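You operate a simulated robot arm through the tools that you are given. There is no shell and no other tool.

You are at the controls of a simulated robot arm. One attempt, no reset.

## Task
Grind one measure of rough meal into the green tin.
Fine: with the hand mill; the tin ends in the shut mill drawer, the knob at rough; spill nothing, leave the other tins.

It is judged by the outcome, as a careful person would: the job done as asked, and still so three seconds after it is handed in. It fails if anything else is knocked over, pushed out of place, dropped, spilled or broken.

## Robot
A 7-joint arm with a fingered hand, fixed in place. Base frame: the origin is on the floor under the middle of its stand, x ahead of it, y to its left, z up. Units: m, rad, N and s.
With the tool pointing down near the work surface it reaches from about 0.1 to 0.72 m from the base axis. Its first joint turns from -1.204 to 3.002 rad. Payload 3.4 kg.
Tool frame: the origin (TCP) lies between the finger pads and is the grasp point; the fingertips stand 0.039 m ahead of it; z points along the fingers, y is the line along which they close. The gripper opens to 0.18 m; its body begins 0.111 m behind the TCP. The gripper is a hand of 3 fingers: y runs from the thumb to the fingers, the wrist lies at [0, 0, -0.262] in the tool frame.
Orientation is that of the tool frame in the base frame, as a unit quaternion [x, y, z, w]. With the fingers straight down and closing along the base's y, the tool's x points along the base's -x, its y along +y and its z along -z.

## Interface
- The arm moves only by the tool move_arm. Its argument "commands" is a list that holds one entry, the list of rows, each a list of 6 numbers: the turn, a rotation vector about the tool's x, y, z in units of 6 degrees (1.0 is 6 degrees), then the shift along the tool's x, y, z in units of 30 mm (1.0 is 30 mm). In form: [[[rx, ry, rz, dx, dy, dz], ...]]. A call has 1 to 20 rows; each row shifts and turns the commanded pose from where the row before left it, along the tool's axes as they then stand. A call with a number of a shift or a turn outside -1 to 1 is refused whole. A row lasts 0.2 s, in which the tool goes at most 0.05 m and 0.15 rad; a call with a longer step from one row to the next is refused whole. Where a pose cannot be reached the arm comes as near as it can. A force on the tool above 90 N (or 10 N above the force at the start of the call, whichever is more), or a blocked arm, ends the call early, and 0.2 s more pass. In this call time passes only in rows, and 0.2 s behind the last. The reply holds the time, the measured pose of the TCP, the force on the tool along the base axes, the opening and the grip force, in the units named above and with some noise, with the torque about the TCP (base axes, N m) and any sound that the robot's microphone picked up, and new pictures: "show" is both (left out), scene, wrist or none.
- Cameras (640 x 400 px; columns grow to the right, rows downward): "scene" is fixed at [0.2205, -0.6494, 1.761]; the picture's right is [0.71, -0.71, 0.00], its down [-0.67, -0.68, -0.30] and it looks along [0.21, 0.22, -0.95] (base axes); focal length 231 px, centre (320, 200). "wrist" rides on the gripper at [0.063, -0.036, -0.128] in the tool frame; the picture's right is [0.50, 0.87, 0.00], its down [-0.75, 0.44, -0.49] and it looks along [-0.43, 0.25, 0.87] (tool axes); focal length 226 px, centre (320, 200). There is no depth. A picture from a camera that has moved, and an enlarged one, comes with that camera's place and axes in the base frame and with its lens.
- move_column(by): moves the trunk up (or, below 0, down) by that many m; the arm rides with it, the base frame stays. It gives what a move gives, with no picture.
- finger_targets(finger1, finger2, thumb_bend): sets how far each is bent, from 0 (flat) to 1 (curled in); at 0.3 the hand is open as for a grip, at 0.7 the pads meet at the TCP. One left out holds its place. A second passes; each finger stops where it meets its share of the squeeze, and holds until it gets a number again. It is the only way to open and close the hand. It gives what a move gives, with no picture; readings hold the bend of each and the force on the fingers (four entries, about 0 where the hand has none), thumb and palm.
- close_up(camera, box): a new picture of the part [left, top, right, bottom] of that camera's present view, enlarged. The clock stands still meanwhile.
- job_done(): hands the job in; it is judged then, once.

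Nothing tells you positions but the pictures and the camera data. Unless the task says otherwise, let go and move clear before handing in.

The tools are called after "Request:" by a JSON object that holds its "method" and its "body". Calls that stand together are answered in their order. move_arm: Moves the arm, as the interface text tells. Its arguments: {"type":"object","properties":{"commands":{"type":"array","items":{"type":"array","items":{"type":"array","items":{"type":"number"}}}},"show":{"type":"string","enum":["both","scene","wrist","none"]}},"required":["commands"]} The other tools are called the same way: move_column (by) moves the trunk up or down; finger_targets (finger1, finger2, thumb_bend) moves the fingers one by one; close_up (camera, box) takes an enlarged picture of a part of a camera's view; job_done () hands the job in.

At the start:

```text
clock: 0.0
eef_pos: [0.3056, -0.4277, 1.4615]
ee_rot: [0.0, 1.0, 0.001, 0.0]
wrist_force: [-0.2, 0.1, 1.2]
moment: [0.04, 0.0, 0.01]
opening: 0.1799
grip_force: 0.0
shape: jaw
bend: [0.3, 0.3, 0.3]
finger forces: [0.0, 0.1, 0.1, 0.0, 0.0, 0.0]
trunk travel left (down, up): [-0.45, 0.092]
```

scene: 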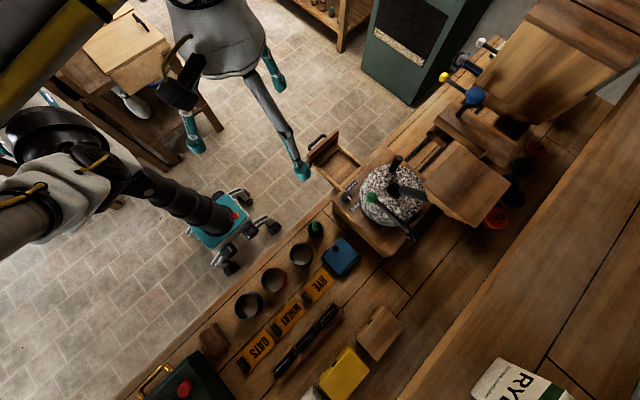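
wrist: 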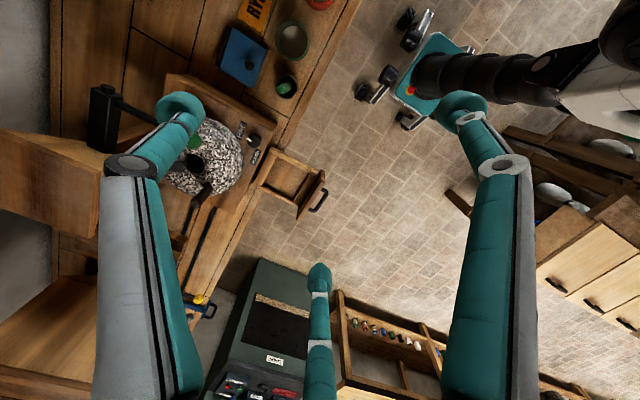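

I see a workbench with a stone hand mill, an open drawer, several tins, grain labels (OATS, WHEAT, RYE), and other machines. I'll take enlarged pictures first to identify everything.

Request:
{"method": "close_up", "body": {"camera": "scene", "box": [290, 110, 450, 260]}}

Request:
{"method": "close_up", "body": {"camera": "scene", "box": [190, 210, 410, 400]}}

Request:
{"method": "close_up", "body": {"camera": "scene", "box": [400, 20, 600, 240]}}

Request:
{"method": "close_up", "body": {"camera": "wrist", "box": [60, 60, 340, 240]}}

Request:
{"method": "close_up", "body": {"camera": "wrist", "box": [180, 0, 360, 110]}}

```text
2.67 times, centred on (370, 185) of scene
camera zoom: at [0.2205, -0.6494, 1.761], right [0.71, -0.71, 0.0], down [-0.67, -0.68, -0.3], along [0.21, 0.22, -0.95], focal length 616 px, centre (187, 240)
```

zoom: 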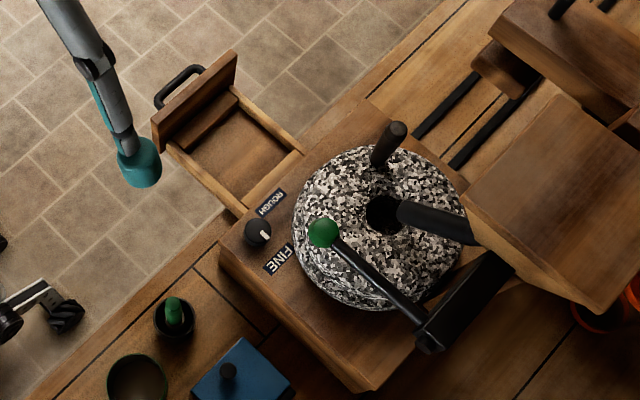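

```text
2.11 times, centred on (300, 305) of scene
camera zoom: at [0.2205, -0.6494, 1.761], right [0.71, -0.71, 0.0], down [-0.67, -0.68, -0.3], along [0.21, 0.22, -0.95], focal length 487 px, centre (362, -21)
```

zoom: 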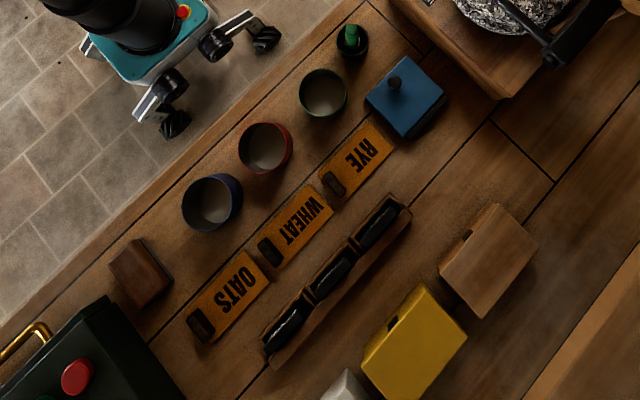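

```text
1.82 times, centred on (500, 130) of scene
camera zoom: at [0.2205, -0.6494, 1.761], right [0.71, -0.71, 0.0], down [-0.67, -0.68, -0.3], along [0.21, 0.22, -0.95], focal length 420 px, centre (-7, 327)
```

zoom: 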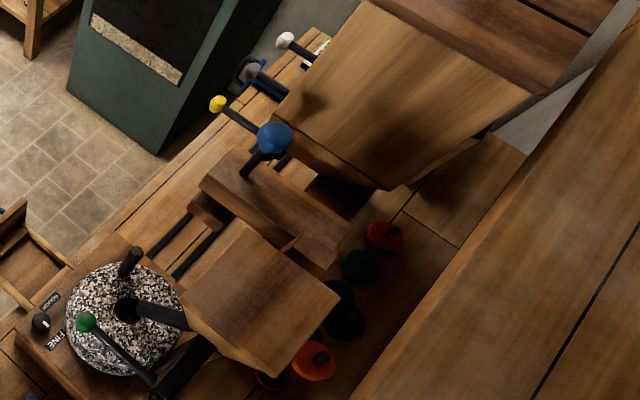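

```text
2.22 times, centred on (200, 150) of wrist
camera zoom: at [0.2427, -0.4636, 1.5903], right [-0.5, 0.87, 0.0], down [0.75, 0.43, 0.49], along [0.43, 0.25, -0.87], focal length 502 px, centre (587, 311)
```

zoom: 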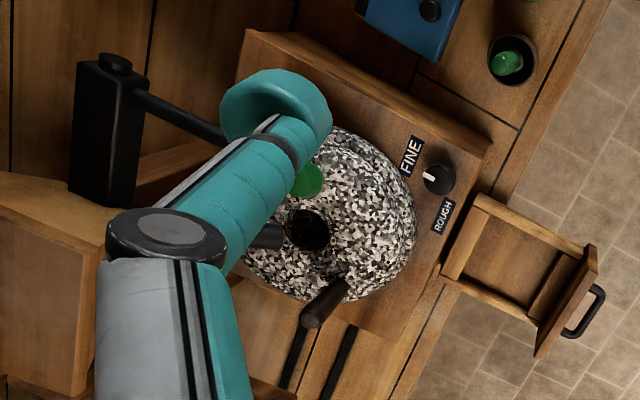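

```text
3.56 times, centred on (270, 55) of wrist
camera zoom: at [0.2427, -0.4636, 1.5903], right [-0.5, 0.87, 0.0], down [0.75, 0.43, 0.49], along [0.43, 0.25, -0.87], focal length 804 px, centre (498, 716)
```

zoom: 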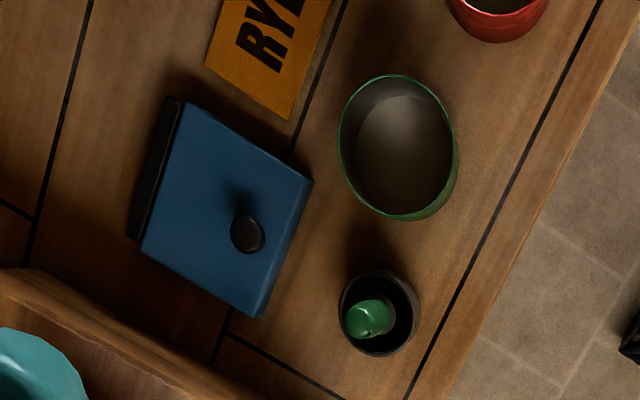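

The mill sits near (0.57, -0.63) with its drawer opened toward me. The green tin is near (0.22, -0.56), and the bench top is at about z 0.865. I'll turn the wrist so its camera looks straight at the mill.

Request:
{"method": "move_arm", "body": {"commands": [[[0, 0, 1, 0, 0, 0], [0, 0, 1, 0, 0, 0], [0, 0, 1, 0, 0, 0], [0, 0, 1, 0, 0, 0], [0, 0, 1, 0, 0, 0], [0, 0, 1, 0, 0, 0], [0, 0, 1, 0, 0, 0], [0, 0, 1, 0, 0, 0], [0, 0, 1, 0, 0, 0], [0, 0, 1, 0, 0, 0], [0, 0, 1, 0, 0, 0]]], "show": "both"}}

```text
clock: 2.4
eef_pos: [0.3041, -0.4198, 1.4654]
ee_rot: [0.545, 0.838, -0.001, 0.0]
wrist_force: [-0.1, 0.7, 0.4]
moment: [0.0, 0.01, 0.01]
opening: 0.18
grip_force: 0.2
shape: jaw
bend: [0.3, 0.3, 0.3]
finger forces: [0.1, 0.0, 0.1, 0.0, 0.0, 0.1]
trunk travel left (down, up): [-0.45, 0.092]
camera wrist: at [0.2463, -0.378, 1.5925], right [0.59, 0.81, 0.0], down [0.7, -0.51, 0.49], along [0.4, -0.29, -0.87], focal length 226 px, centre (320, 200)
```

scene: 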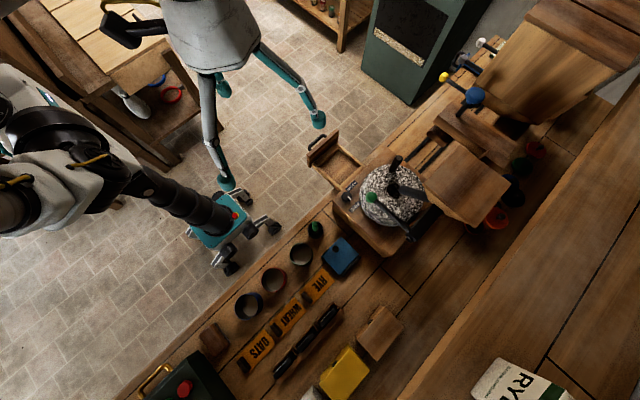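
wrist: 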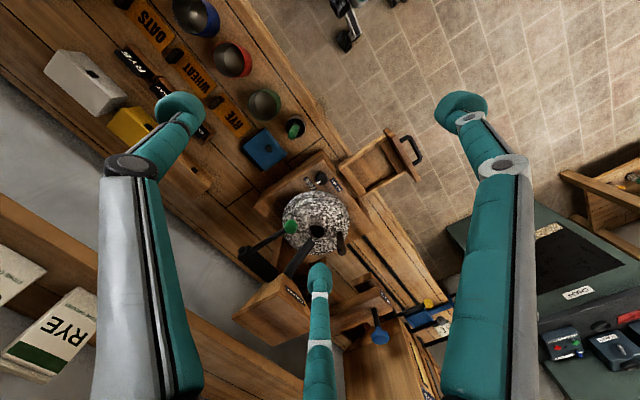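

The mill is now at the centre of the wrist view. I'll enlarge the mill, the tins and the feed parts.

Request:
{"method": "close_up", "body": {"camera": "wrist", "box": [230, 140, 390, 290]}}

Request:
{"method": "close_up", "body": {"camera": "wrist", "box": [30, 0, 340, 200]}}

Request:
{"method": "close_up", "body": {"camera": "wrist", "box": [230, 230, 470, 400]}}

Request:
{"method": "close_up", "body": {"camera": "wrist", "box": [440, 200, 640, 400]}}

Request:
{"method": "close_up", "body": {"camera": "wrist", "box": [210, 80, 340, 150]}}

```text
2.67 times, centred on (310, 215) of wrist
camera zoom: at [0.2463, -0.378, 1.5925], right [0.59, 0.81, 0.0], down [0.7, -0.51, 0.49], along [0.4, -0.29, -0.87], focal length 603 px, centre (347, 160)
```

zoom: 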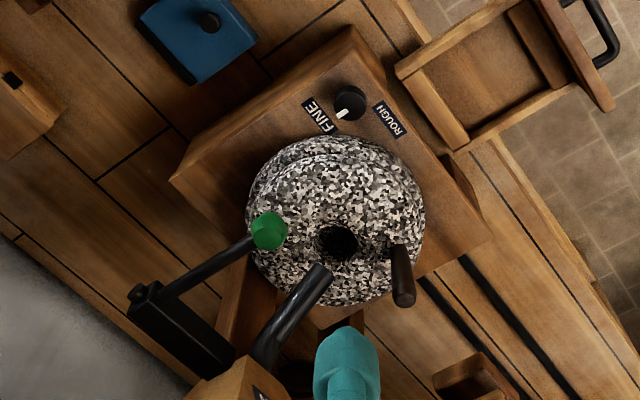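

```text
2.00 times, centred on (185, 100) of wrist
camera zoom: at [0.2463, -0.378, 1.5925], right [0.59, 0.81, 0.0], down [0.7, -0.51, 0.49], along [0.4, -0.29, -0.87], focal length 452 px, centre (590, 400)
```

zoom: 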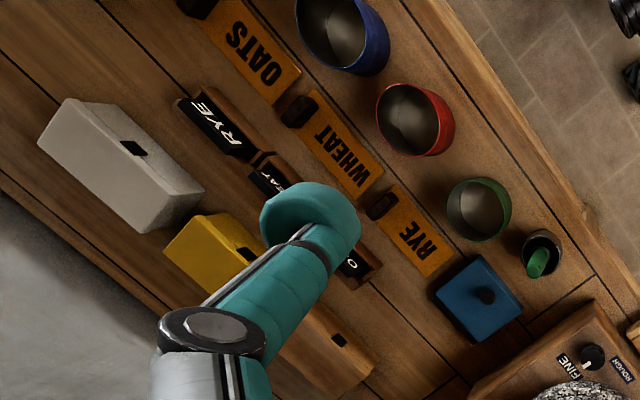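

```text
2.35 times, centred on (350, 315) of wrist
camera zoom: at [0.2463, -0.378, 1.5925], right [0.59, 0.81, 0.0], down [0.7, -0.51, 0.49], along [0.4, -0.29, -0.87], focal length 532 px, centre (249, -71)
```

zoom: 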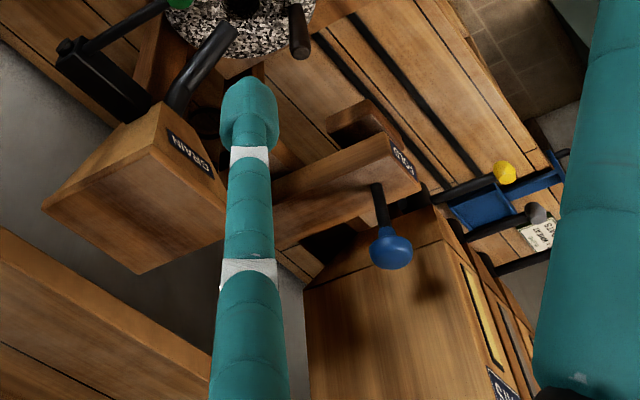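

```text
2.00 times, centred on (540, 300) of wrist
camera zoom: at [0.2463, -0.378, 1.5925], right [0.59, 0.81, 0.0], down [0.7, -0.51, 0.49], along [0.4, -0.29, -0.87], focal length 452 px, centre (-120, 0)
```

zoom: 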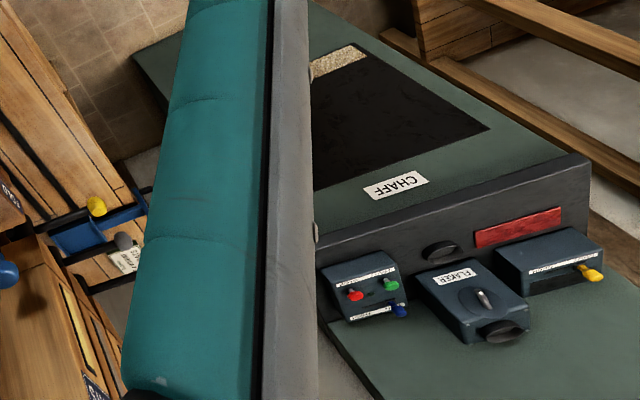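

```text
4.92 times, centred on (275, 115) of wrist
camera zoom: at [0.2463, -0.378, 1.5925], right [0.59, 0.81, 0.0], down [0.7, -0.51, 0.49], along [0.4, -0.29, -0.87], focal length 1113 px, centre (542, 618)
```

zoom: 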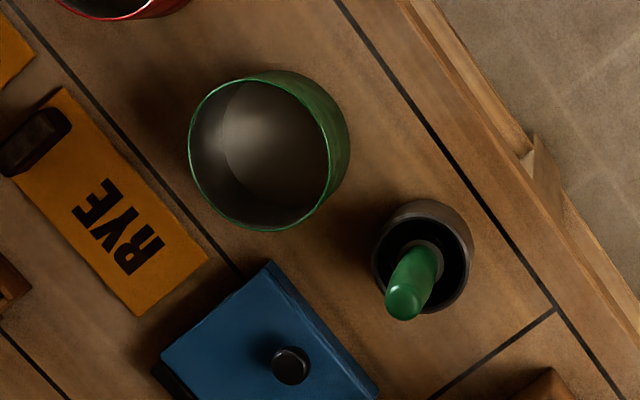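

The drawer, the FINE/ROUGH knob, the GRAIN hopper and a green-ball lever are now clear. I need a lower, more level view of the lever and hopper to learn how the feed works. I'll lower the hand and tilt it toward the mill, staying well clear.

Request:
{"method": "move_arm", "body": {"commands": [[[0, 0, 0, 0, 0, 1], [0, 0, 0, 0, 0, 1], [0, 0, 0, 0, 0, 1], [0, 0, 0, 0, 0, 1], [0, 0, 0, 0, 0, 1], [0, 0, 0, 0, 0, 1], [-0.46, -0.88, 0, 0, 0, 0], [-0.46, -0.88, 0, 0, 0, 0], [-0.46, -0.88, 0, 0, 0, 0], [-0.46, -0.88, 0, 0, 0, 0], [-0.46, -0.88, 0, 0, 0, 0], [-0.46, -0.88, 0, 0, 0, 0]]], "show": "both"}}

```text
clock: 5.0
eef_pos: [0.2891, -0.4527, 1.3045]
ee_rot: [0.515, 0.801, -0.026, 0.305]
wrist_force: [-0.5, -0.9, 0.4]
moment: [-0.02, -0.06, 0.02]
opening: 0.1798
grip_force: 0.1
shape: jaw
bend: [0.3, 0.3, 0.3]
finger forces: [0.1, 0.1, 0.1, 0.0, 0.1, 0.0]
out of reach, approached as far as the arm can: row 11, 12
trunk travel left (down, up): [-0.45, 0.092]
camera wrist: at [0.1814, -0.3744, 1.3672], right [0.59, 0.81, -0.02], down [0.35, -0.23, 0.91], along [0.73, -0.54, -0.42], focal length 226 px, centre (320, 200)
```

scene: 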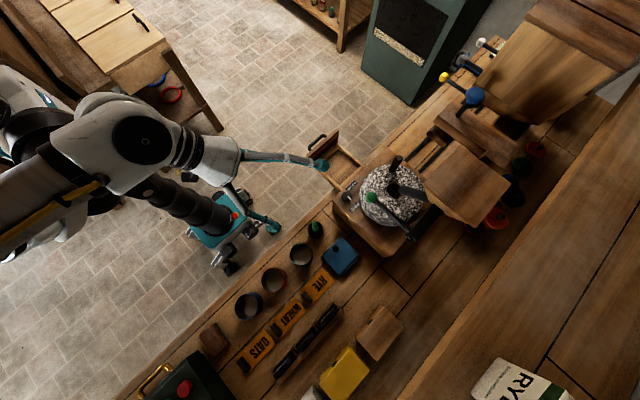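
wrist: 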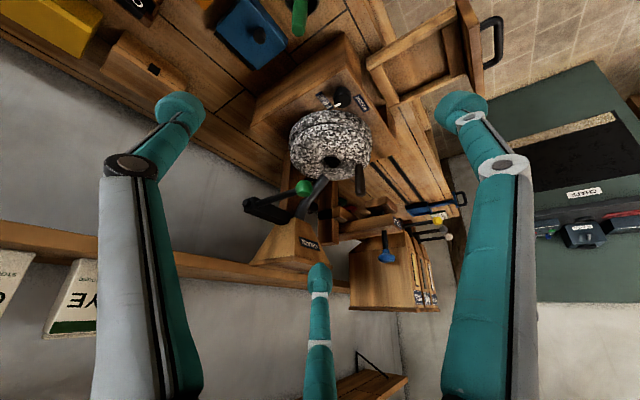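

Request:
{"method": "close_up", "body": {"camera": "wrist", "box": [220, 90, 400, 290]}}

Request:
{"method": "close_up", "body": {"camera": "wrist", "box": [340, 0, 460, 120]}}

Request:
{"method": "close_up", "body": {"camera": "wrist", "box": [320, 180, 470, 320]}}

Request:
{"method": "close_up", "body": {"camera": "wrist", "box": [0, 0, 320, 120]}}

```text
2.00 times, centred on (310, 190) of wrist
camera zoom: at [0.1814, -0.3744, 1.3672], right [0.59, 0.81, -0.02], down [0.35, -0.23, 0.91], along [0.73, -0.54, -0.42], focal length 452 px, centre (340, 220)
```

zoom: 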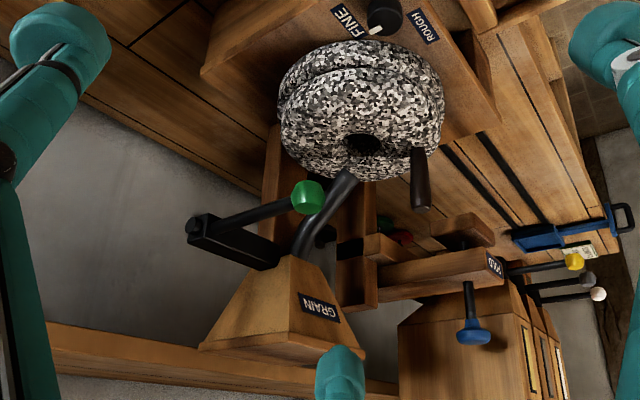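

```text
3.33 times, centred on (400, 60) of wrist
camera zoom: at [0.1814, -0.3744, 1.3672], right [0.59, 0.81, -0.02], down [0.35, -0.23, 0.91], along [0.73, -0.54, -0.42], focal length 754 px, centre (53, 667)
```

zoom: 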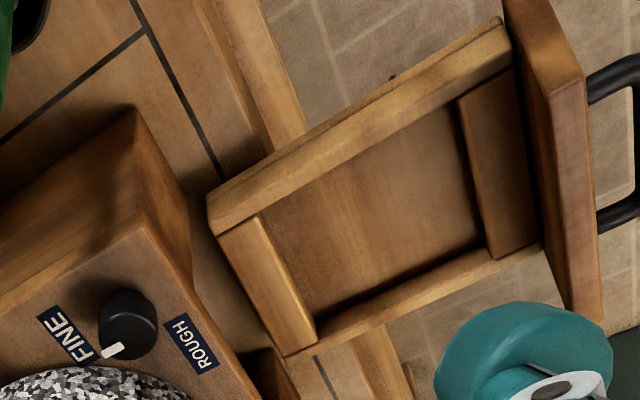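

```text
2.86 times, centred on (395, 250) of wrist
camera zoom: at [0.1814, -0.3744, 1.3672], right [0.59, 0.81, -0.02], down [0.35, -0.23, 0.91], along [0.73, -0.54, -0.42], focal length 646 px, centre (106, 57)
```

zoom: 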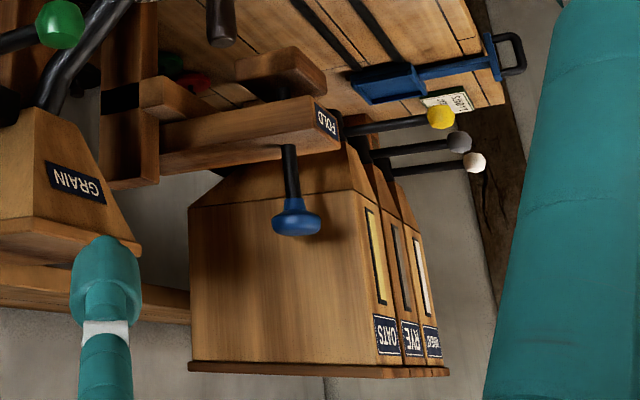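

```text
2.00 times, centred on (160, 60) of wrist
camera zoom: at [0.1814, -0.3744, 1.3672], right [0.59, 0.81, -0.02], down [0.35, -0.23, 0.91], along [0.73, -0.54, -0.42], focal length 452 px, centre (640, 480)
```

zoom: 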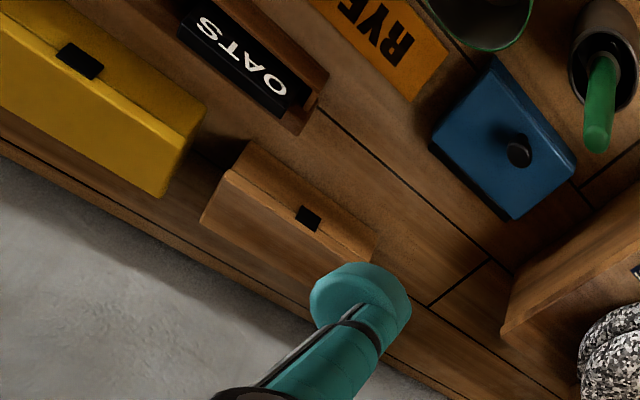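

I now see the GRAIN hopper with its black spout over the stone's eye, the peg on the stone, and the green-ball lever on a bar behind. The knob points to FINE. I'll untilt and go round to the front of the mill to look at its face, the knob and the open drawer.

Request:
{"method": "move_arm", "body": {"commands": [[[0.46, 0.88, 0, 0, 0, 0], [0.46, 0.88, 0, 0, 0, 0], [0.46, 0.88, 0, 0, 0, 0], [0.46, 0.88, 0, 0, 0, 0], [0.46, 0.88, 0, 0, 0, 0], [0.46, 0.88, 0, 0, 0, 0], [0, 0, 0, 0.32, 0.91, 0], [0, 0, 0, 0.32, 0.91, 0], [0, 0, 0, 0.32, 0.91, 0], [0, 0, 0, 0.32, 0.91, 0], [0, 0, 0, 0.32, 0.91, 0], [0, 0, 0, 0.32, 0.91, 0], [0, 0, 0, 0.32, 0.91, 0], [0, 0, 0, 0.32, 0.91, 0], [0, 0, 0, 0.32, 0.91, 0]]], "show": "none"}}

Request:
{"method": "move_arm", "body": {"commands": [[[0, 0, 1, 0, 0, 0], [0, 0, 1, 0, 0, 0], [0, 0, 1, 0, 0, 0], [0, 0, 1, 0, 0, 0], [0, 0, 1, 0, 0, 0], [0, 0, 1, 0, 0, 0], [0, 0, 1, 0, 0, 0], [0, 0, 1, 0, 0, 0], [0, 0, 1, 0, 0, 0]]], "show": "both"}}

```text
clock: 8.2
eef_pos: [0.4822, -0.2743, 1.3035]
ee_rot: [0.545, 0.838, -0.002, -0.001]
wrist_force: [0.5, 0.3, -0.9]
moment: [0.01, 0.02, -0.01]
opening: 0.1798
grip_force: 0.1
shape: jaw
bend: [0.3, 0.3, 0.3]
finger forces: [0.0, 0.0, 0.0, 0.0, 0.0, 0.0]
trunk travel left (down, up): [-0.45, 0.092]
```

```text
clock: 10.2
eef_pos: [0.495, -0.5893, 1.2847]
ee_rot: [0.863, 0.505, 0.001, -0.004]
wrist_force: [-0.1, 0.2, -1.0]
moment: [-0.02, 0.02, 0.03]
opening: 0.1799
grip_force: 0.2
shape: jaw
bend: [0.3, 0.3, 0.3]
finger forces: [0.1, 0.1, 0.0, 0.1, 0.0, 0.1]
out of reach, approached as far as the arm can: row 1, 2, 3, 4, 5, 6, 7, 8, 9
trunk travel left (down, up): [-0.45, 0.092]
camera wrist: at [0.4941, -0.5187, 1.4148], right [1.0, 0.01, 0.0], down [0.01, -0.87, 0.48], along [0.0, -0.48, -0.87], focal length 226 px, centre (320, 200)
```

scene: 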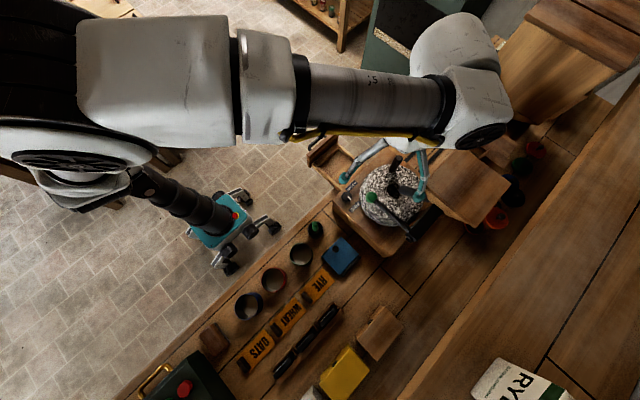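
wrist: 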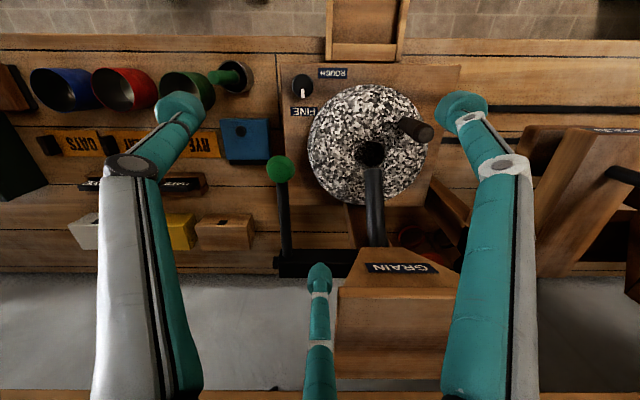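

The arm could not reach that yaw there and swung above the mill instead, though it stayed clear of everything. I must avoid unreachable poses from now on. The view from here is useful, so I'll enlarge it.

Request:
{"method": "close_up", "body": {"camera": "wrist", "box": [250, 50, 480, 210]}}

Request:
{"method": "close_up", "body": {"camera": "wrist", "box": [240, 140, 470, 300]}}

Request:
{"method": "close_up", "body": {"camera": "wrist", "box": [0, 30, 280, 230]}}

Request:
{"method": "close_up", "body": {"camera": "wrist", "box": [280, 60, 360, 125]}}

```text
2.50 times, centred on (365, 130) of wrist
camera zoom: at [0.4941, -0.5187, 1.4148], right [1.0, 0.01, 0.0], down [0.01, -0.87, 0.48], along [0.0, -0.48, -0.87], focal length 565 px, centre (208, 375)
```

zoom: 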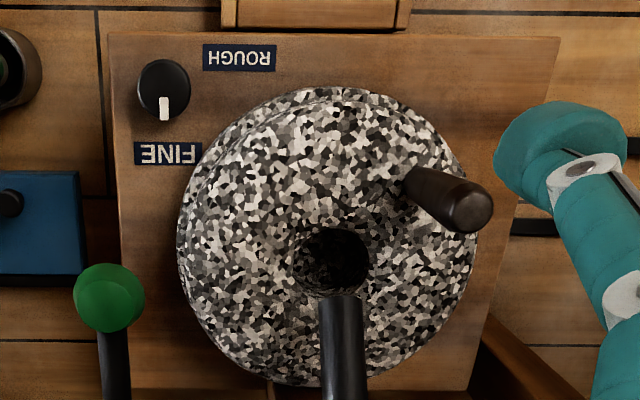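

```text
2.50 times, centred on (355, 220) of wrist
camera zoom: at [0.4941, -0.5187, 1.4148], right [1.0, 0.01, 0.0], down [0.01, -0.87, 0.48], along [0.0, -0.48, -0.87], focal length 565 px, centre (232, 150)
```

zoom: 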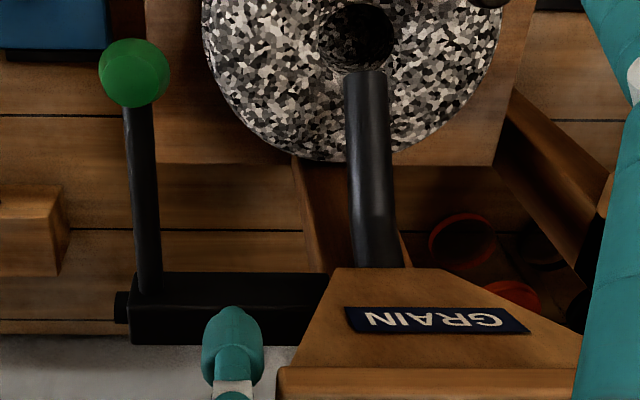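

```text
2.00 times, centred on (140, 130) of wrist
camera zoom: at [0.4941, -0.5187, 1.4148], right [1.0, 0.01, 0.0], down [0.01, -0.87, 0.48], along [0.0, -0.48, -0.87], focal length 452 px, centre (680, 340)
```

zoom: 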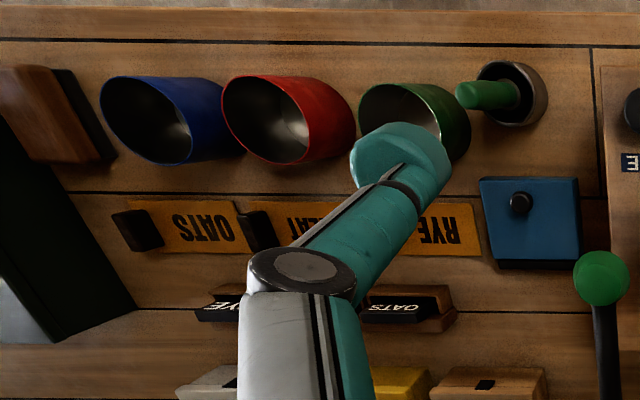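

```text
6.15 times, centred on (320, 92) of wrist
camera zoom: at [0.4941, -0.5187, 1.4148], right [1.0, 0.01, 0.0], down [0.01, -0.87, 0.48], along [0.0, -0.48, -0.87], focal length 1391 px, centre (320, 862)
```

zoom: 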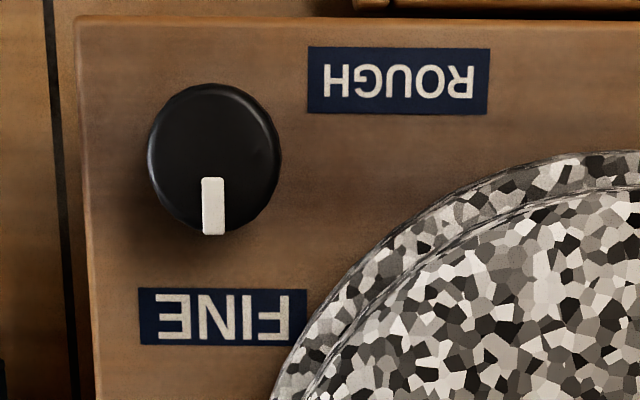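

Request:
{"method": "close_up", "body": {"camera": "scene", "box": [340, 140, 440, 240]}}

Request:
{"method": "close_up", "body": {"camera": "wrist", "box": [330, 100, 450, 200]}}

Request:
{"method": "close_up", "body": {"camera": "wrist", "box": [330, 180, 430, 270]}}

```text
4.00 times, centred on (390, 190) of scene
camera zoom: at [0.2205, -0.6494, 1.761], right [0.71, -0.71, 0.0], down [-0.67, -0.68, -0.3], along [0.21, 0.22, -0.95], focal length 925 px, centre (40, 240)
```

zoom: 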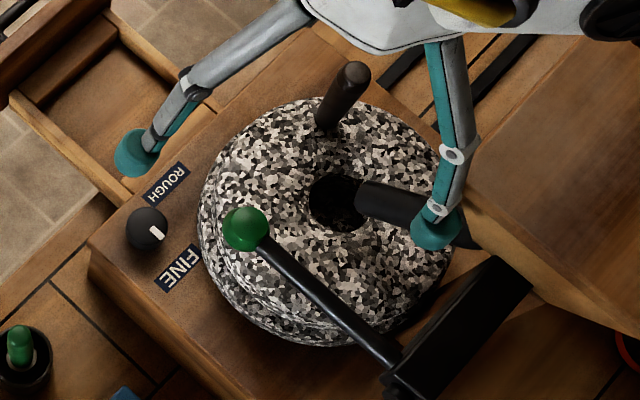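

```text
4.00 times, centred on (390, 150) of wrist
camera zoom: at [0.4941, -0.5187, 1.4148], right [1.0, 0.01, 0.0], down [0.01, -0.87, 0.48], along [0.0, -0.48, -0.87], focal length 904 px, centre (40, 400)
```

zoom: 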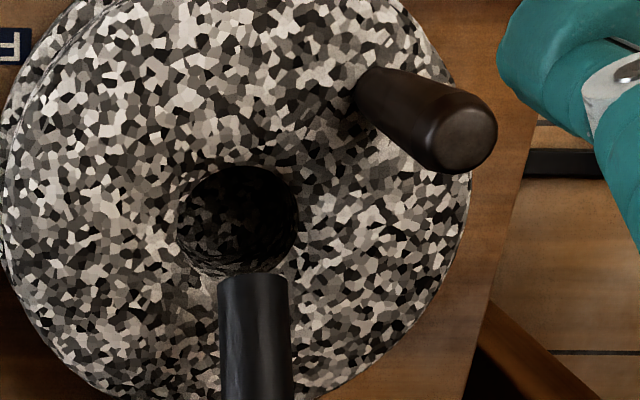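

```text
4.44 times, centred on (380, 225) of wrist
camera zoom: at [0.4941, -0.5187, 1.4148], right [1.0, 0.01, 0.0], down [0.01, -0.87, 0.48], along [0.0, -0.48, -0.87], focal length 1005 px, centre (53, 89)
```

zoom: 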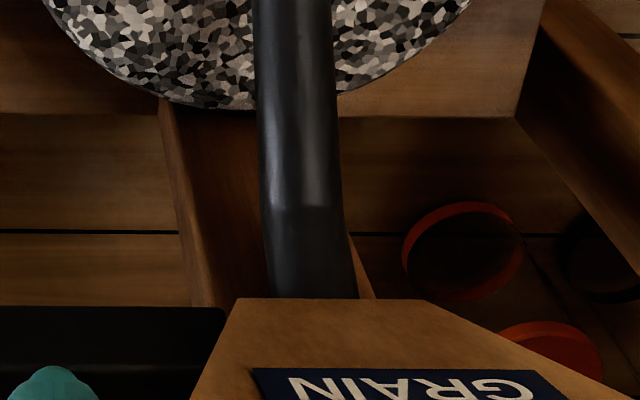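

The pointer faces FINE (toward -y), and the ROUGH label lies to its +x side. The hopper's front rim overhangs to about y -0.68 near z 1.3, close to one finger. I'll back away toward the robot and undo the yaw.

Request:
{"method": "move_arm", "body": {"commands": [[[0, 0, 0, 0.51, -0.68, -0.1], [0, 0, 0, 0.51, -0.68, -0.1], [0, 0, 0, 0.51, -0.68, -0.1], [0, 0, -1, 0, 0, 0], [0, 0, -1, 0, 0, 0], [0, 0, -1, 0, 0, 0]]], "show": "none"}}

```text
clock: 11.6
eef_pos: [0.4685, -0.5897, 1.2869]
ee_rot: [0.776, 0.63, -0.001, 0.001]
wrist_force: [-0.1, 0.0, 0.1]
moment: [0.0, 0.0, 0.02]
opening: 0.1798
grip_force: 0.0
shape: jaw
bend: [0.3, 0.3, 0.3]
finger forces: [0.0, 0.0, 0.1, 0.1, 0.0, 0.1]
out of reach, approached as far as the arm can: row 1, 2, 3
trunk travel left (down, up): [-0.45, 0.092]
```

Request:
{"method": "move_arm", "body": {"commands": [[[0, 0, 0, 0, 0, -0.5], [0, 0, 0, 0, 0, -0.5]]], "show": "both"}}

```text
clock: 12.2
eef_pos: [0.4685, -0.589, 1.3171]
ee_rot: [0.777, 0.629, -0.001, 0.001]
wrist_force: [0.0, 1.1, -0.6]
moment: [0.01, 0.02, 0.01]
opening: 0.1798
grip_force: 0.0
shape: jaw
bend: [0.3, 0.3, 0.3]
finger forces: [0.0, 0.0, 0.1, 0.0, 0.0, 0.1]
trunk travel left (down, up): [-0.45, 0.092]
camera wrist: at [0.4467, -0.5209, 1.445], right [0.95, 0.31, 0.0], down [0.27, -0.83, 0.5], along [0.15, -0.47, -0.87], focal length 226 px, centre (320, 200)
```

scene: 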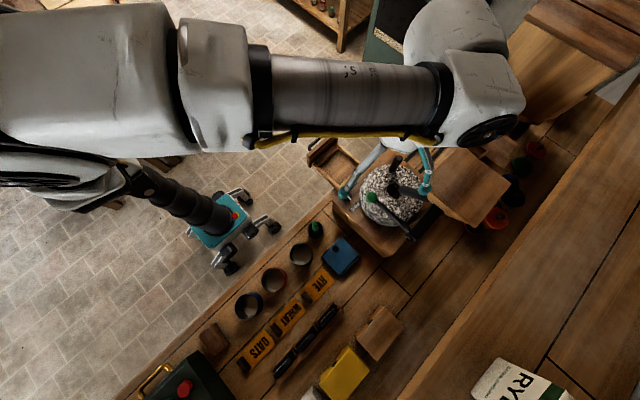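
wrist: 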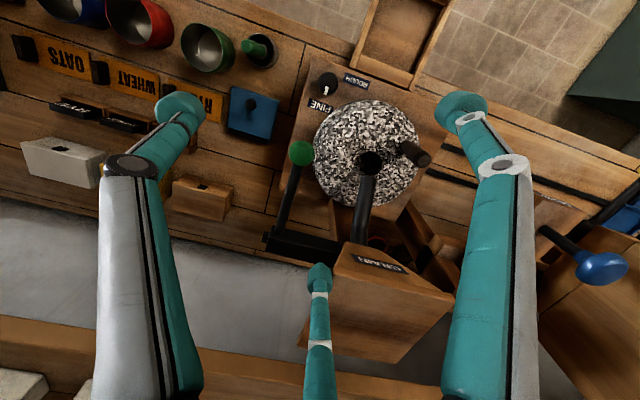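

Request:
{"method": "move_arm", "body": {"commands": [[[0, 0, 0, 0, 0, -1], [0, 0, 0, 0, 0, -1], [0, 0, 0, 0, 0, -1], [0, 0, -1, 0, 0, 0], [0, 0, -1, 0, 0, 0], [0, 0, -1, 0, 0, 0], [0, 0, -1, 0, 0, 0], [0, 0, -1, 0, 0, 0], [0, 0, -1, 0, 0, 0]]], "show": "none"}}

```text
clock: 14.2
eef_pos: [0.469, -0.5896, 1.4078]
ee_rot: [0.544, 0.839, -0.001, 0.0]
wrist_force: [-0.5, 0.6, -0.2]
moment: [0.0, -0.03, -0.04]
opening: 0.1797
grip_force: 0.1
shape: jaw
bend: [0.3, 0.3, 0.3]
finger forces: [0.0, 0.1, 0.0, 0.0, 0.0, 0.0]
trunk travel left (down, up): [-0.45, 0.092]
```

Now I'll move toward the green tin, above and a bit in front of it, and take a close look before setting the fingers.

Request:
{"method": "move_arm", "body": {"commands": [[[0, 0, 0, 0.715, -0.685, 0.83], [0, 0, 0, 0.715, -0.685, 0.83], [0, 0, 0, 0.715, -0.685, 0.83], [0, 0, 0, 0.715, -0.685, 0.83], [0, 0, 0, 0.715, -0.685, 0.83], [0, 0, 0, 0.715, -0.685, 0.83], [0, 0, 0, 0.715, -0.685, 0.83], [0, 0, 0, 0.715, -0.685, 0.83]]], "show": "none"}}

Request:
{"method": "move_arm", "body": {"commands": [[[0, 0, -0.92, 0, 0, 0], [0, 0, -0.92, 0, 0, 0], [0, 0, -0.92, 0, 0, 0], [0, 0, -0.92, 0, 0, 0]]], "show": "both"}}

```text
clock: 16.0
eef_pos: [0.2435, -0.5021, 1.2081]
ee_rot: [0.544, 0.839, 0.0, 0.001]
wrist_force: [0.0, -0.5, -0.6]
moment: [0.0, -0.02, -0.03]
opening: 0.1799
grip_force: 0.1
shape: jaw
bend: [0.3, 0.3, 0.3]
finger forces: [0.1, 0.1, 0.1, 0.0, 0.0, 0.1]
trunk travel left (down, up): [-0.45, 0.092]
```

```text
clock: 17.0
eef_pos: [0.2459, -0.5006, 1.2067]
ee_rot: [0.374, 0.928, -0.003, 0.0]
wrist_force: [0.0, -0.1, 0.3]
moment: [-0.02, 0.01, 0.04]
opening: 0.1799
grip_force: 0.0
shape: jaw
bend: [0.3, 0.3, 0.3]
finger forces: [0.1, 0.0, 0.1, 0.0, 0.0, 0.0]
trunk travel left (down, up): [-0.45, 0.092]
camera wrist: at [0.1755, -0.4833, 1.3353], right [0.24, 0.97, 0.0], down [0.85, -0.21, 0.49], along [0.48, -0.12, -0.87], focal length 226 px, centre (320, 200)
```

scene: 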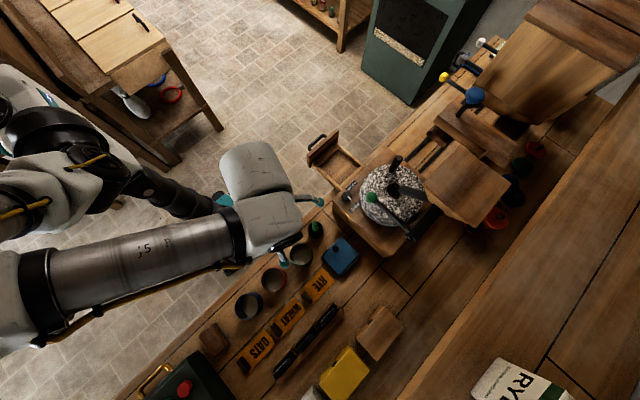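
wrist: 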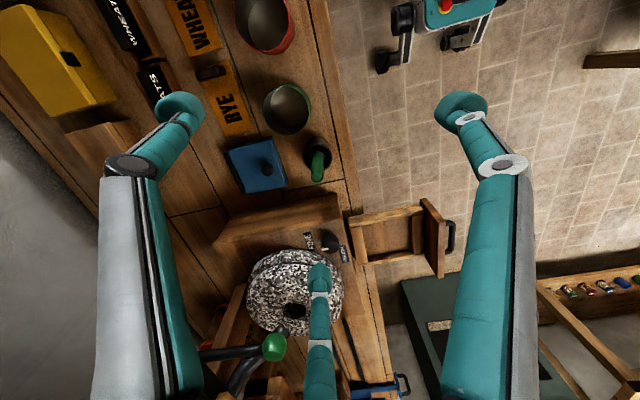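

Request:
{"method": "close_up", "body": {"camera": "wrist", "box": [220, 60, 350, 200]}}

Request:
{"method": "close_up", "body": {"camera": "wrist", "box": [200, 180, 470, 350]}}

Request:
{"method": "close_up", "body": {"camera": "scene", "box": [230, 210, 370, 310]}}

```text
2.86 times, centred on (285, 130) of wrist
camera zoom: at [0.1755, -0.4833, 1.3353], right [0.24, 0.97, 0.0], down [0.85, -0.21, 0.49], along [0.48, -0.12, -0.87], focal length 646 px, centre (420, 400)
```

zoom: 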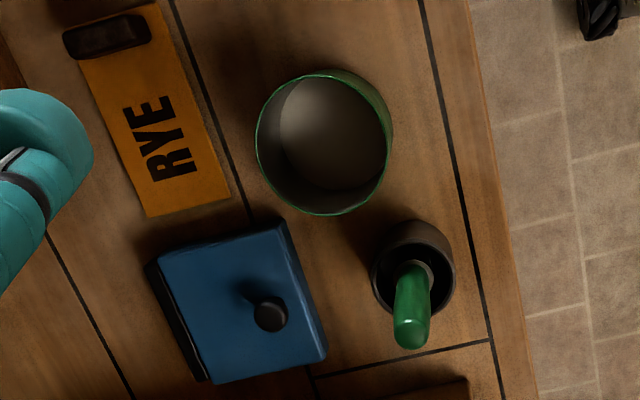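

```text
2.35 times, centred on (335, 265) of wrist
camera zoom: at [0.1755, -0.4833, 1.3353], right [0.24, 0.97, 0.0], down [0.85, -0.21, 0.49], along [0.48, -0.12, -0.87], focal length 532 px, centre (285, 47)
```

zoom: 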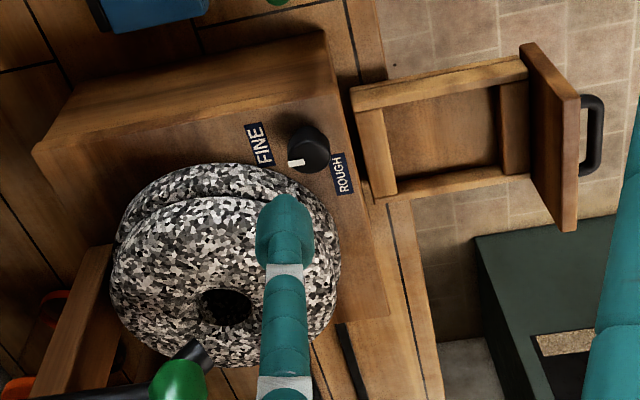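

```text
4.00 times, centred on (300, 260) of scene
camera zoom: at [0.2205, -0.6494, 1.761], right [0.71, -0.71, 0.0], down [-0.67, -0.68, -0.3], along [0.21, 0.22, -0.95], focal length 925 px, centre (400, -40)
```

zoom: 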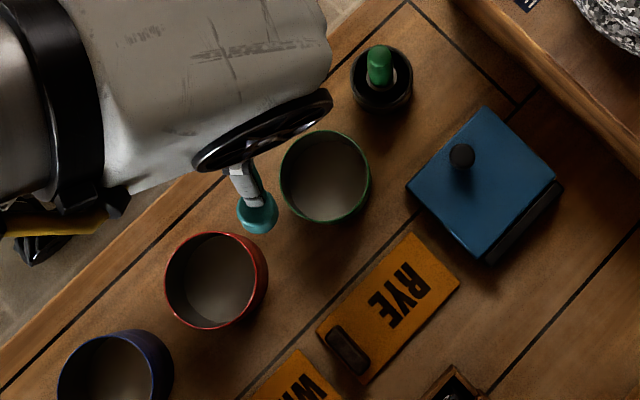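

The green tin is at about (0.219, -0.555) with its rim near z 0.918 and a radius of 0.04. The red tin, the cup and the blue box crowd it closely. I'll pre-bend the fingers in free air so they fit around it, then check their shape.

Request:
{"method": "finger_targets", "body": {"finger1": 0.44, "finger2": 0.44, "thumb_bend": 0.44}}

Request:
{"method": "close_up", "body": {"camera": "wrist", "box": [80, 20, 560, 320]}}

```text
clock: 18.0
eef_pos: [0.246, -0.5023, 1.2076]
ee_rot: [0.374, 0.928, -0.002, 0.001]
wrist_force: [0.7, -0.4, -0.1]
moment: [0.01, -0.03, 0.01]
opening: 0.0975
grip_force: 0.0
shape: fingers
bend: [0.44, 0.44, 0.44]
finger forces: [0.1, 0.0, 0.0, 0.0, 0.0, 0.1]
trunk travel left (down, up): [-0.45, 0.092]
```

```text
1.33 times, centred on (320, 170) of wrist
camera zoom: at [0.1757, -0.4831, 1.3353], right [0.24, 0.97, 0.0], down [0.85, -0.21, 0.49], along [0.48, -0.12, -0.87], focal length 301 px, centre (320, 240)
```

zoom: 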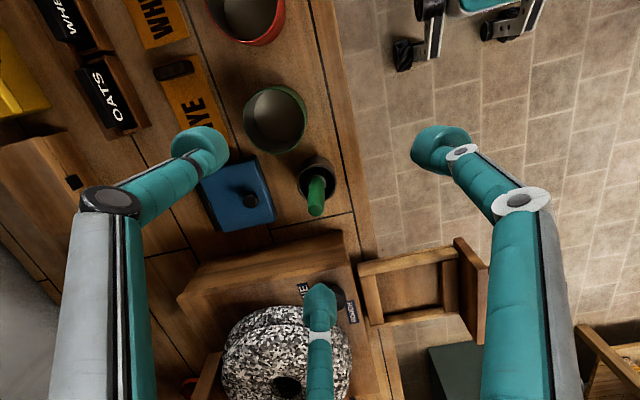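

Request:
{"method": "finger_targets", "body": {"finger1": 0.42, "finger2": 0.42, "thumb_bend": 0.42}}

Request:
{"method": "move_arm", "body": {"commands": [[[0, 0, 0, -0.084, -0.273, 0.98], [0, 0, 0, -0.084, -0.273, 0.98], [0, 0, 0, -0.084, -0.273, 0.98], [0, 0, 0, -0.084, -0.273, 0.98], [0, 0, 0, -0.084, -0.273, 0.98], [0, 0, 0, -0.084, -0.273, 0.98], [0, 0, 0, -0.084, -0.273, 0], [0, 0, 0.67, 0, 0, 0]]], "show": "both"}}

```text
clock: 19.0
eef_pos: [0.2458, -0.5001, 1.2071]
ee_rot: [0.373, 0.928, -0.002, 0.001]
wrist_force: [0.0, -0.4, -0.5]
moment: [-0.03, 0.0, -0.02]
opening: 0.1042
grip_force: 0.1
shape: fingers
bend: [0.42, 0.42, 0.42]
finger forces: [0.1, 0.1, 0.1, 0.0, 0.1, 0.0]
trunk travel left (down, up): [-0.45, 0.092]
```

```text
clock: 20.8
eef_pos: [0.223, -0.5541, 1.0314]
ee_rot: [0.406, 0.914, -0.002, 0.0]
wrist_force: [-0.3, -0.2, 0.3]
moment: [0.01, 0.04, 0.0]
opening: 0.1043
grip_force: 0.0
shape: fingers
bend: [0.42, 0.42, 0.42]
finger forces: [0.0, 0.1, 0.0, 0.0, 0.1, 0.0]
trunk travel left (down, up): [-0.45, 0.092]
camera wrist: at [0.154, -0.5322, 1.159], right [0.31, 0.95, 0.0], down [0.83, -0.27, 0.49], along [0.47, -0.16, -0.87], focal length 226 px, centre (320, 200)
```

scene: 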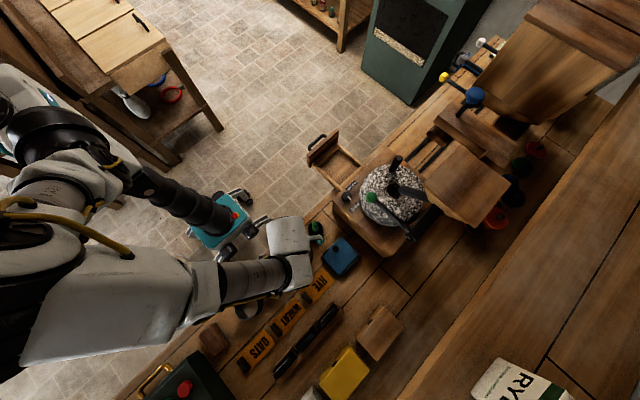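
wrist: 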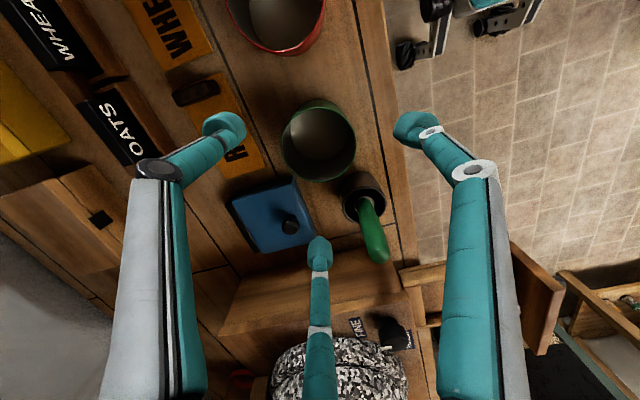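

Request:
{"method": "close_up", "body": {"camera": "wrist", "box": [200, 70, 440, 280]}}

```text
1.90 times, centred on (320, 175) of wrist
camera zoom: at [0.154, -0.5322, 1.159], right [0.31, 0.95, 0.0], down [0.83, -0.27, 0.49], along [0.47, -0.16, -0.87], focal length 431 px, centre (320, 248)
```

zoom: 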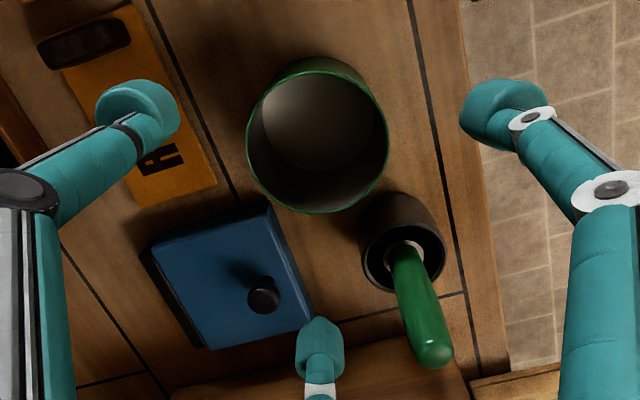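

Request:
{"method": "move_arm", "body": {"commands": [[[0, 0, 0, 0.1, -0.11, 0.6], [0, 0, 0, 0, 0, 0.6], [0, 0, 0, 0, 0, 0.6], [0, 0, 0, 0, 0, 0.5]]], "show": "both"}}

Request:
{"method": "close_up", "body": {"camera": "wrist", "box": [180, 40, 460, 280]}}

```text
clock: 21.8
eef_pos: [0.2179, -0.5531, 0.9609]
ee_rot: [0.406, 0.914, -0.002, 0.0]
wrist_force: [-0.4, -0.6, -0.4]
moment: [0.0, 0.02, 0.0]
opening: 0.1042
grip_force: 0.1
shape: fingers
bend: [0.42, 0.42, 0.42]
finger forces: [0.0, 0.1, 0.0, 0.0, 0.1, 0.0]
trunk travel left (down, up): [-0.45, 0.092]
camera wrist: at [0.1495, -0.5322, 1.0897], right [0.31, 0.95, 0.0], down [0.83, -0.27, 0.49], along [0.47, -0.15, -0.87], focal length 226 px, centre (320, 200)
```

scene: 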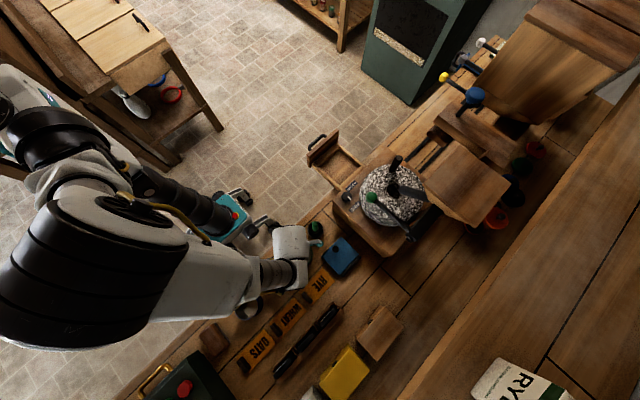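
wrist: 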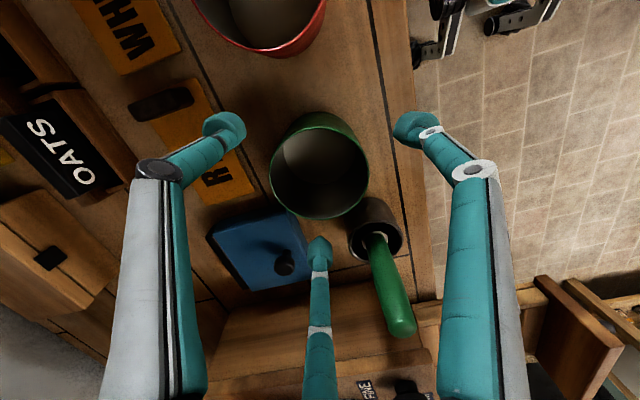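

```text
1.67 times, centred on (320, 160) of wrist
camera zoom: at [0.1495, -0.5322, 1.0897], right [0.31, 0.95, 0.0], down [0.83, -0.27, 0.49], along [0.47, -0.15, -0.87], focal length 377 px, centre (320, 267)
```

zoom: 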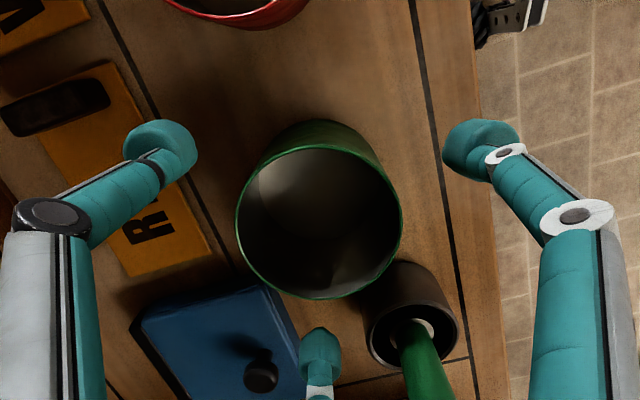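

Request:
{"method": "move_arm", "body": {"commands": [[[0, 0, 0, 0, -0.04, 0.35], [0, 0, 0, 0, 0, 0.35], [0, 0, 0, 0, 0, 0.3]]], "show": "wrist"}}

Request:
{"method": "close_up", "body": {"camera": "wrist", "box": [180, 60, 460, 300]}}

```text
clock: 22.6
eef_pos: [0.2139, -0.5563, 0.9303]
ee_rot: [0.405, 0.914, -0.001, 0.0]
wrist_force: [-0.2, 0.3, -0.1]
moment: [0.02, 0.03, 0.0]
opening: 0.1043
grip_force: 0.1
shape: fingers
bend: [0.42, 0.42, 0.42]
finger forces: [0.0, 0.0, 0.0, 0.0, 0.1, 0.1]
trunk travel left (down, up): [-0.45, 0.092]
camera wrist: at [0.1457, -0.5338, 1.0585], right [0.31, 0.95, 0.0], down [0.83, -0.27, 0.49], along [0.47, -0.15, -0.87], focal length 226 px, centre (320, 200)
```

wrist: 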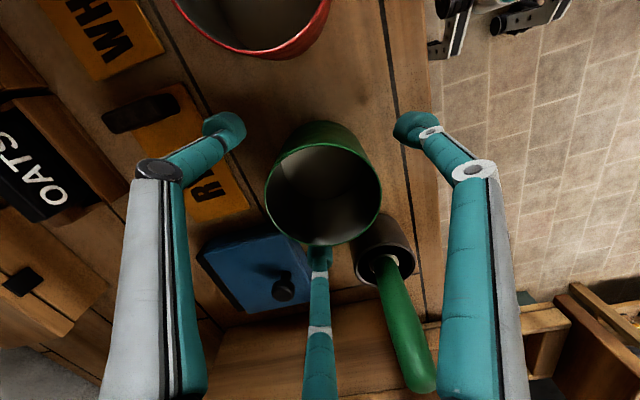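

```text
1.67 times, centred on (320, 180) of wrist
camera zoom: at [0.1457, -0.5338, 1.0585], right [0.31, 0.95, 0.0], down [0.83, -0.27, 0.49], along [0.47, -0.15, -0.87], focal length 377 px, centre (320, 233)
```

zoom: 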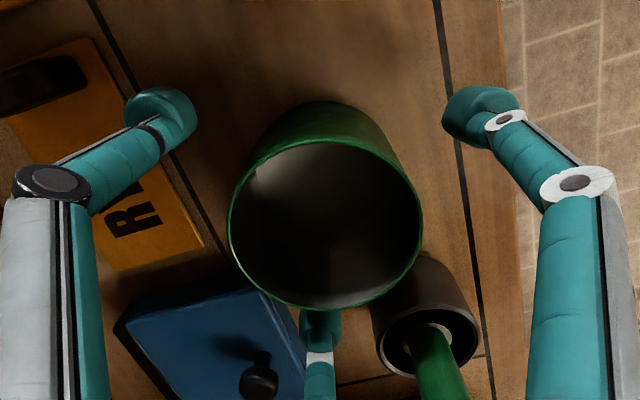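

Request:
{"method": "move_arm", "body": {"commands": [[[0, 0, 0, 0, 0.12, 0]]], "show": "none"}}

Request:
{"method": "finger_targets", "body": {"finger1": 0.48, "finger2": 0.48, "thumb_bend": 0.48}}

Request:
{"method": "finger_targets", "body": {"finger1": 0.55, "finger2": 0.55, "thumb_bend": 0.55}}

Request:
{"method": "close_up", "body": {"camera": "wrist", "box": [180, 60, 460, 300]}}

```text
clock: 23.0
eef_pos: [0.2175, -0.5524, 0.9313]
ee_rot: [0.406, 0.914, -0.001, 0.0]
wrist_force: [-0.1, -0.7, -0.6]
moment: [-0.04, 0.02, -0.04]
opening: 0.1041
grip_force: 0.0
shape: fingers
bend: [0.42, 0.42, 0.42]
finger forces: [0.0, 0.0, 0.0, 0.0, 0.0, 0.0]
trunk travel left (down, up): [-0.45, 0.092]
```

```text
clock: 24.0
eef_pos: [0.2186, -0.5532, 0.93]
ee_rot: [0.406, 0.914, -0.002, 0.001]
wrist_force: [1.3, 1.1, -0.2]
moment: [0.05, 0.0, 0.01]
opening: 0.0813
grip_force: 0.0
shape: fingers
bend: [0.48, 0.48, 0.48]
finger forces: [0.1, 0.0, 0.0, 0.0, 0.1, 0.1]
trunk travel left (down, up): [-0.45, 0.092]
```

```text
clock: 25.0
eef_pos: [0.2177, -0.5528, 0.9301]
ee_rot: [0.406, 0.914, -0.003, 0.0]
wrist_force: [-0.8, 0.7, -0.1]
moment: [0.03, -0.05, -0.03]
opening: 0.0596
grip_force: 3.3
shape: fingers
bend: [0.54, 0.52, 0.53]
finger forces: [1.4, 2.5, 0.0, 0.1, 2.5, 0.0]
trunk travel left (down, up): [-0.45, 0.092]
```

```text
1.67 times, centred on (320, 180) of wrist
camera zoom: at [0.1486, -0.5307, 1.0591], right [0.31, 0.95, 0.0], down [0.83, -0.27, 0.49], along [0.47, -0.15, -0.87], focal length 377 px, centre (320, 233)
```

zoom: 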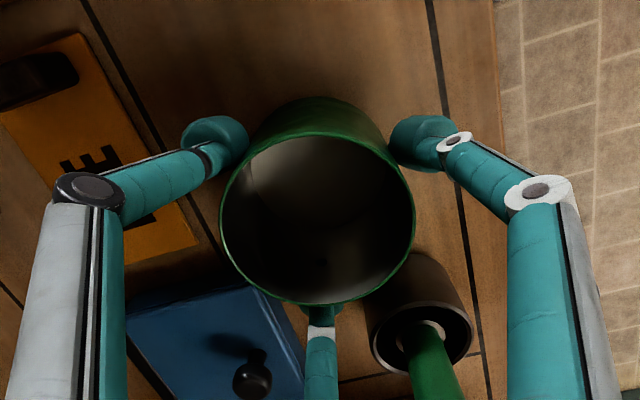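

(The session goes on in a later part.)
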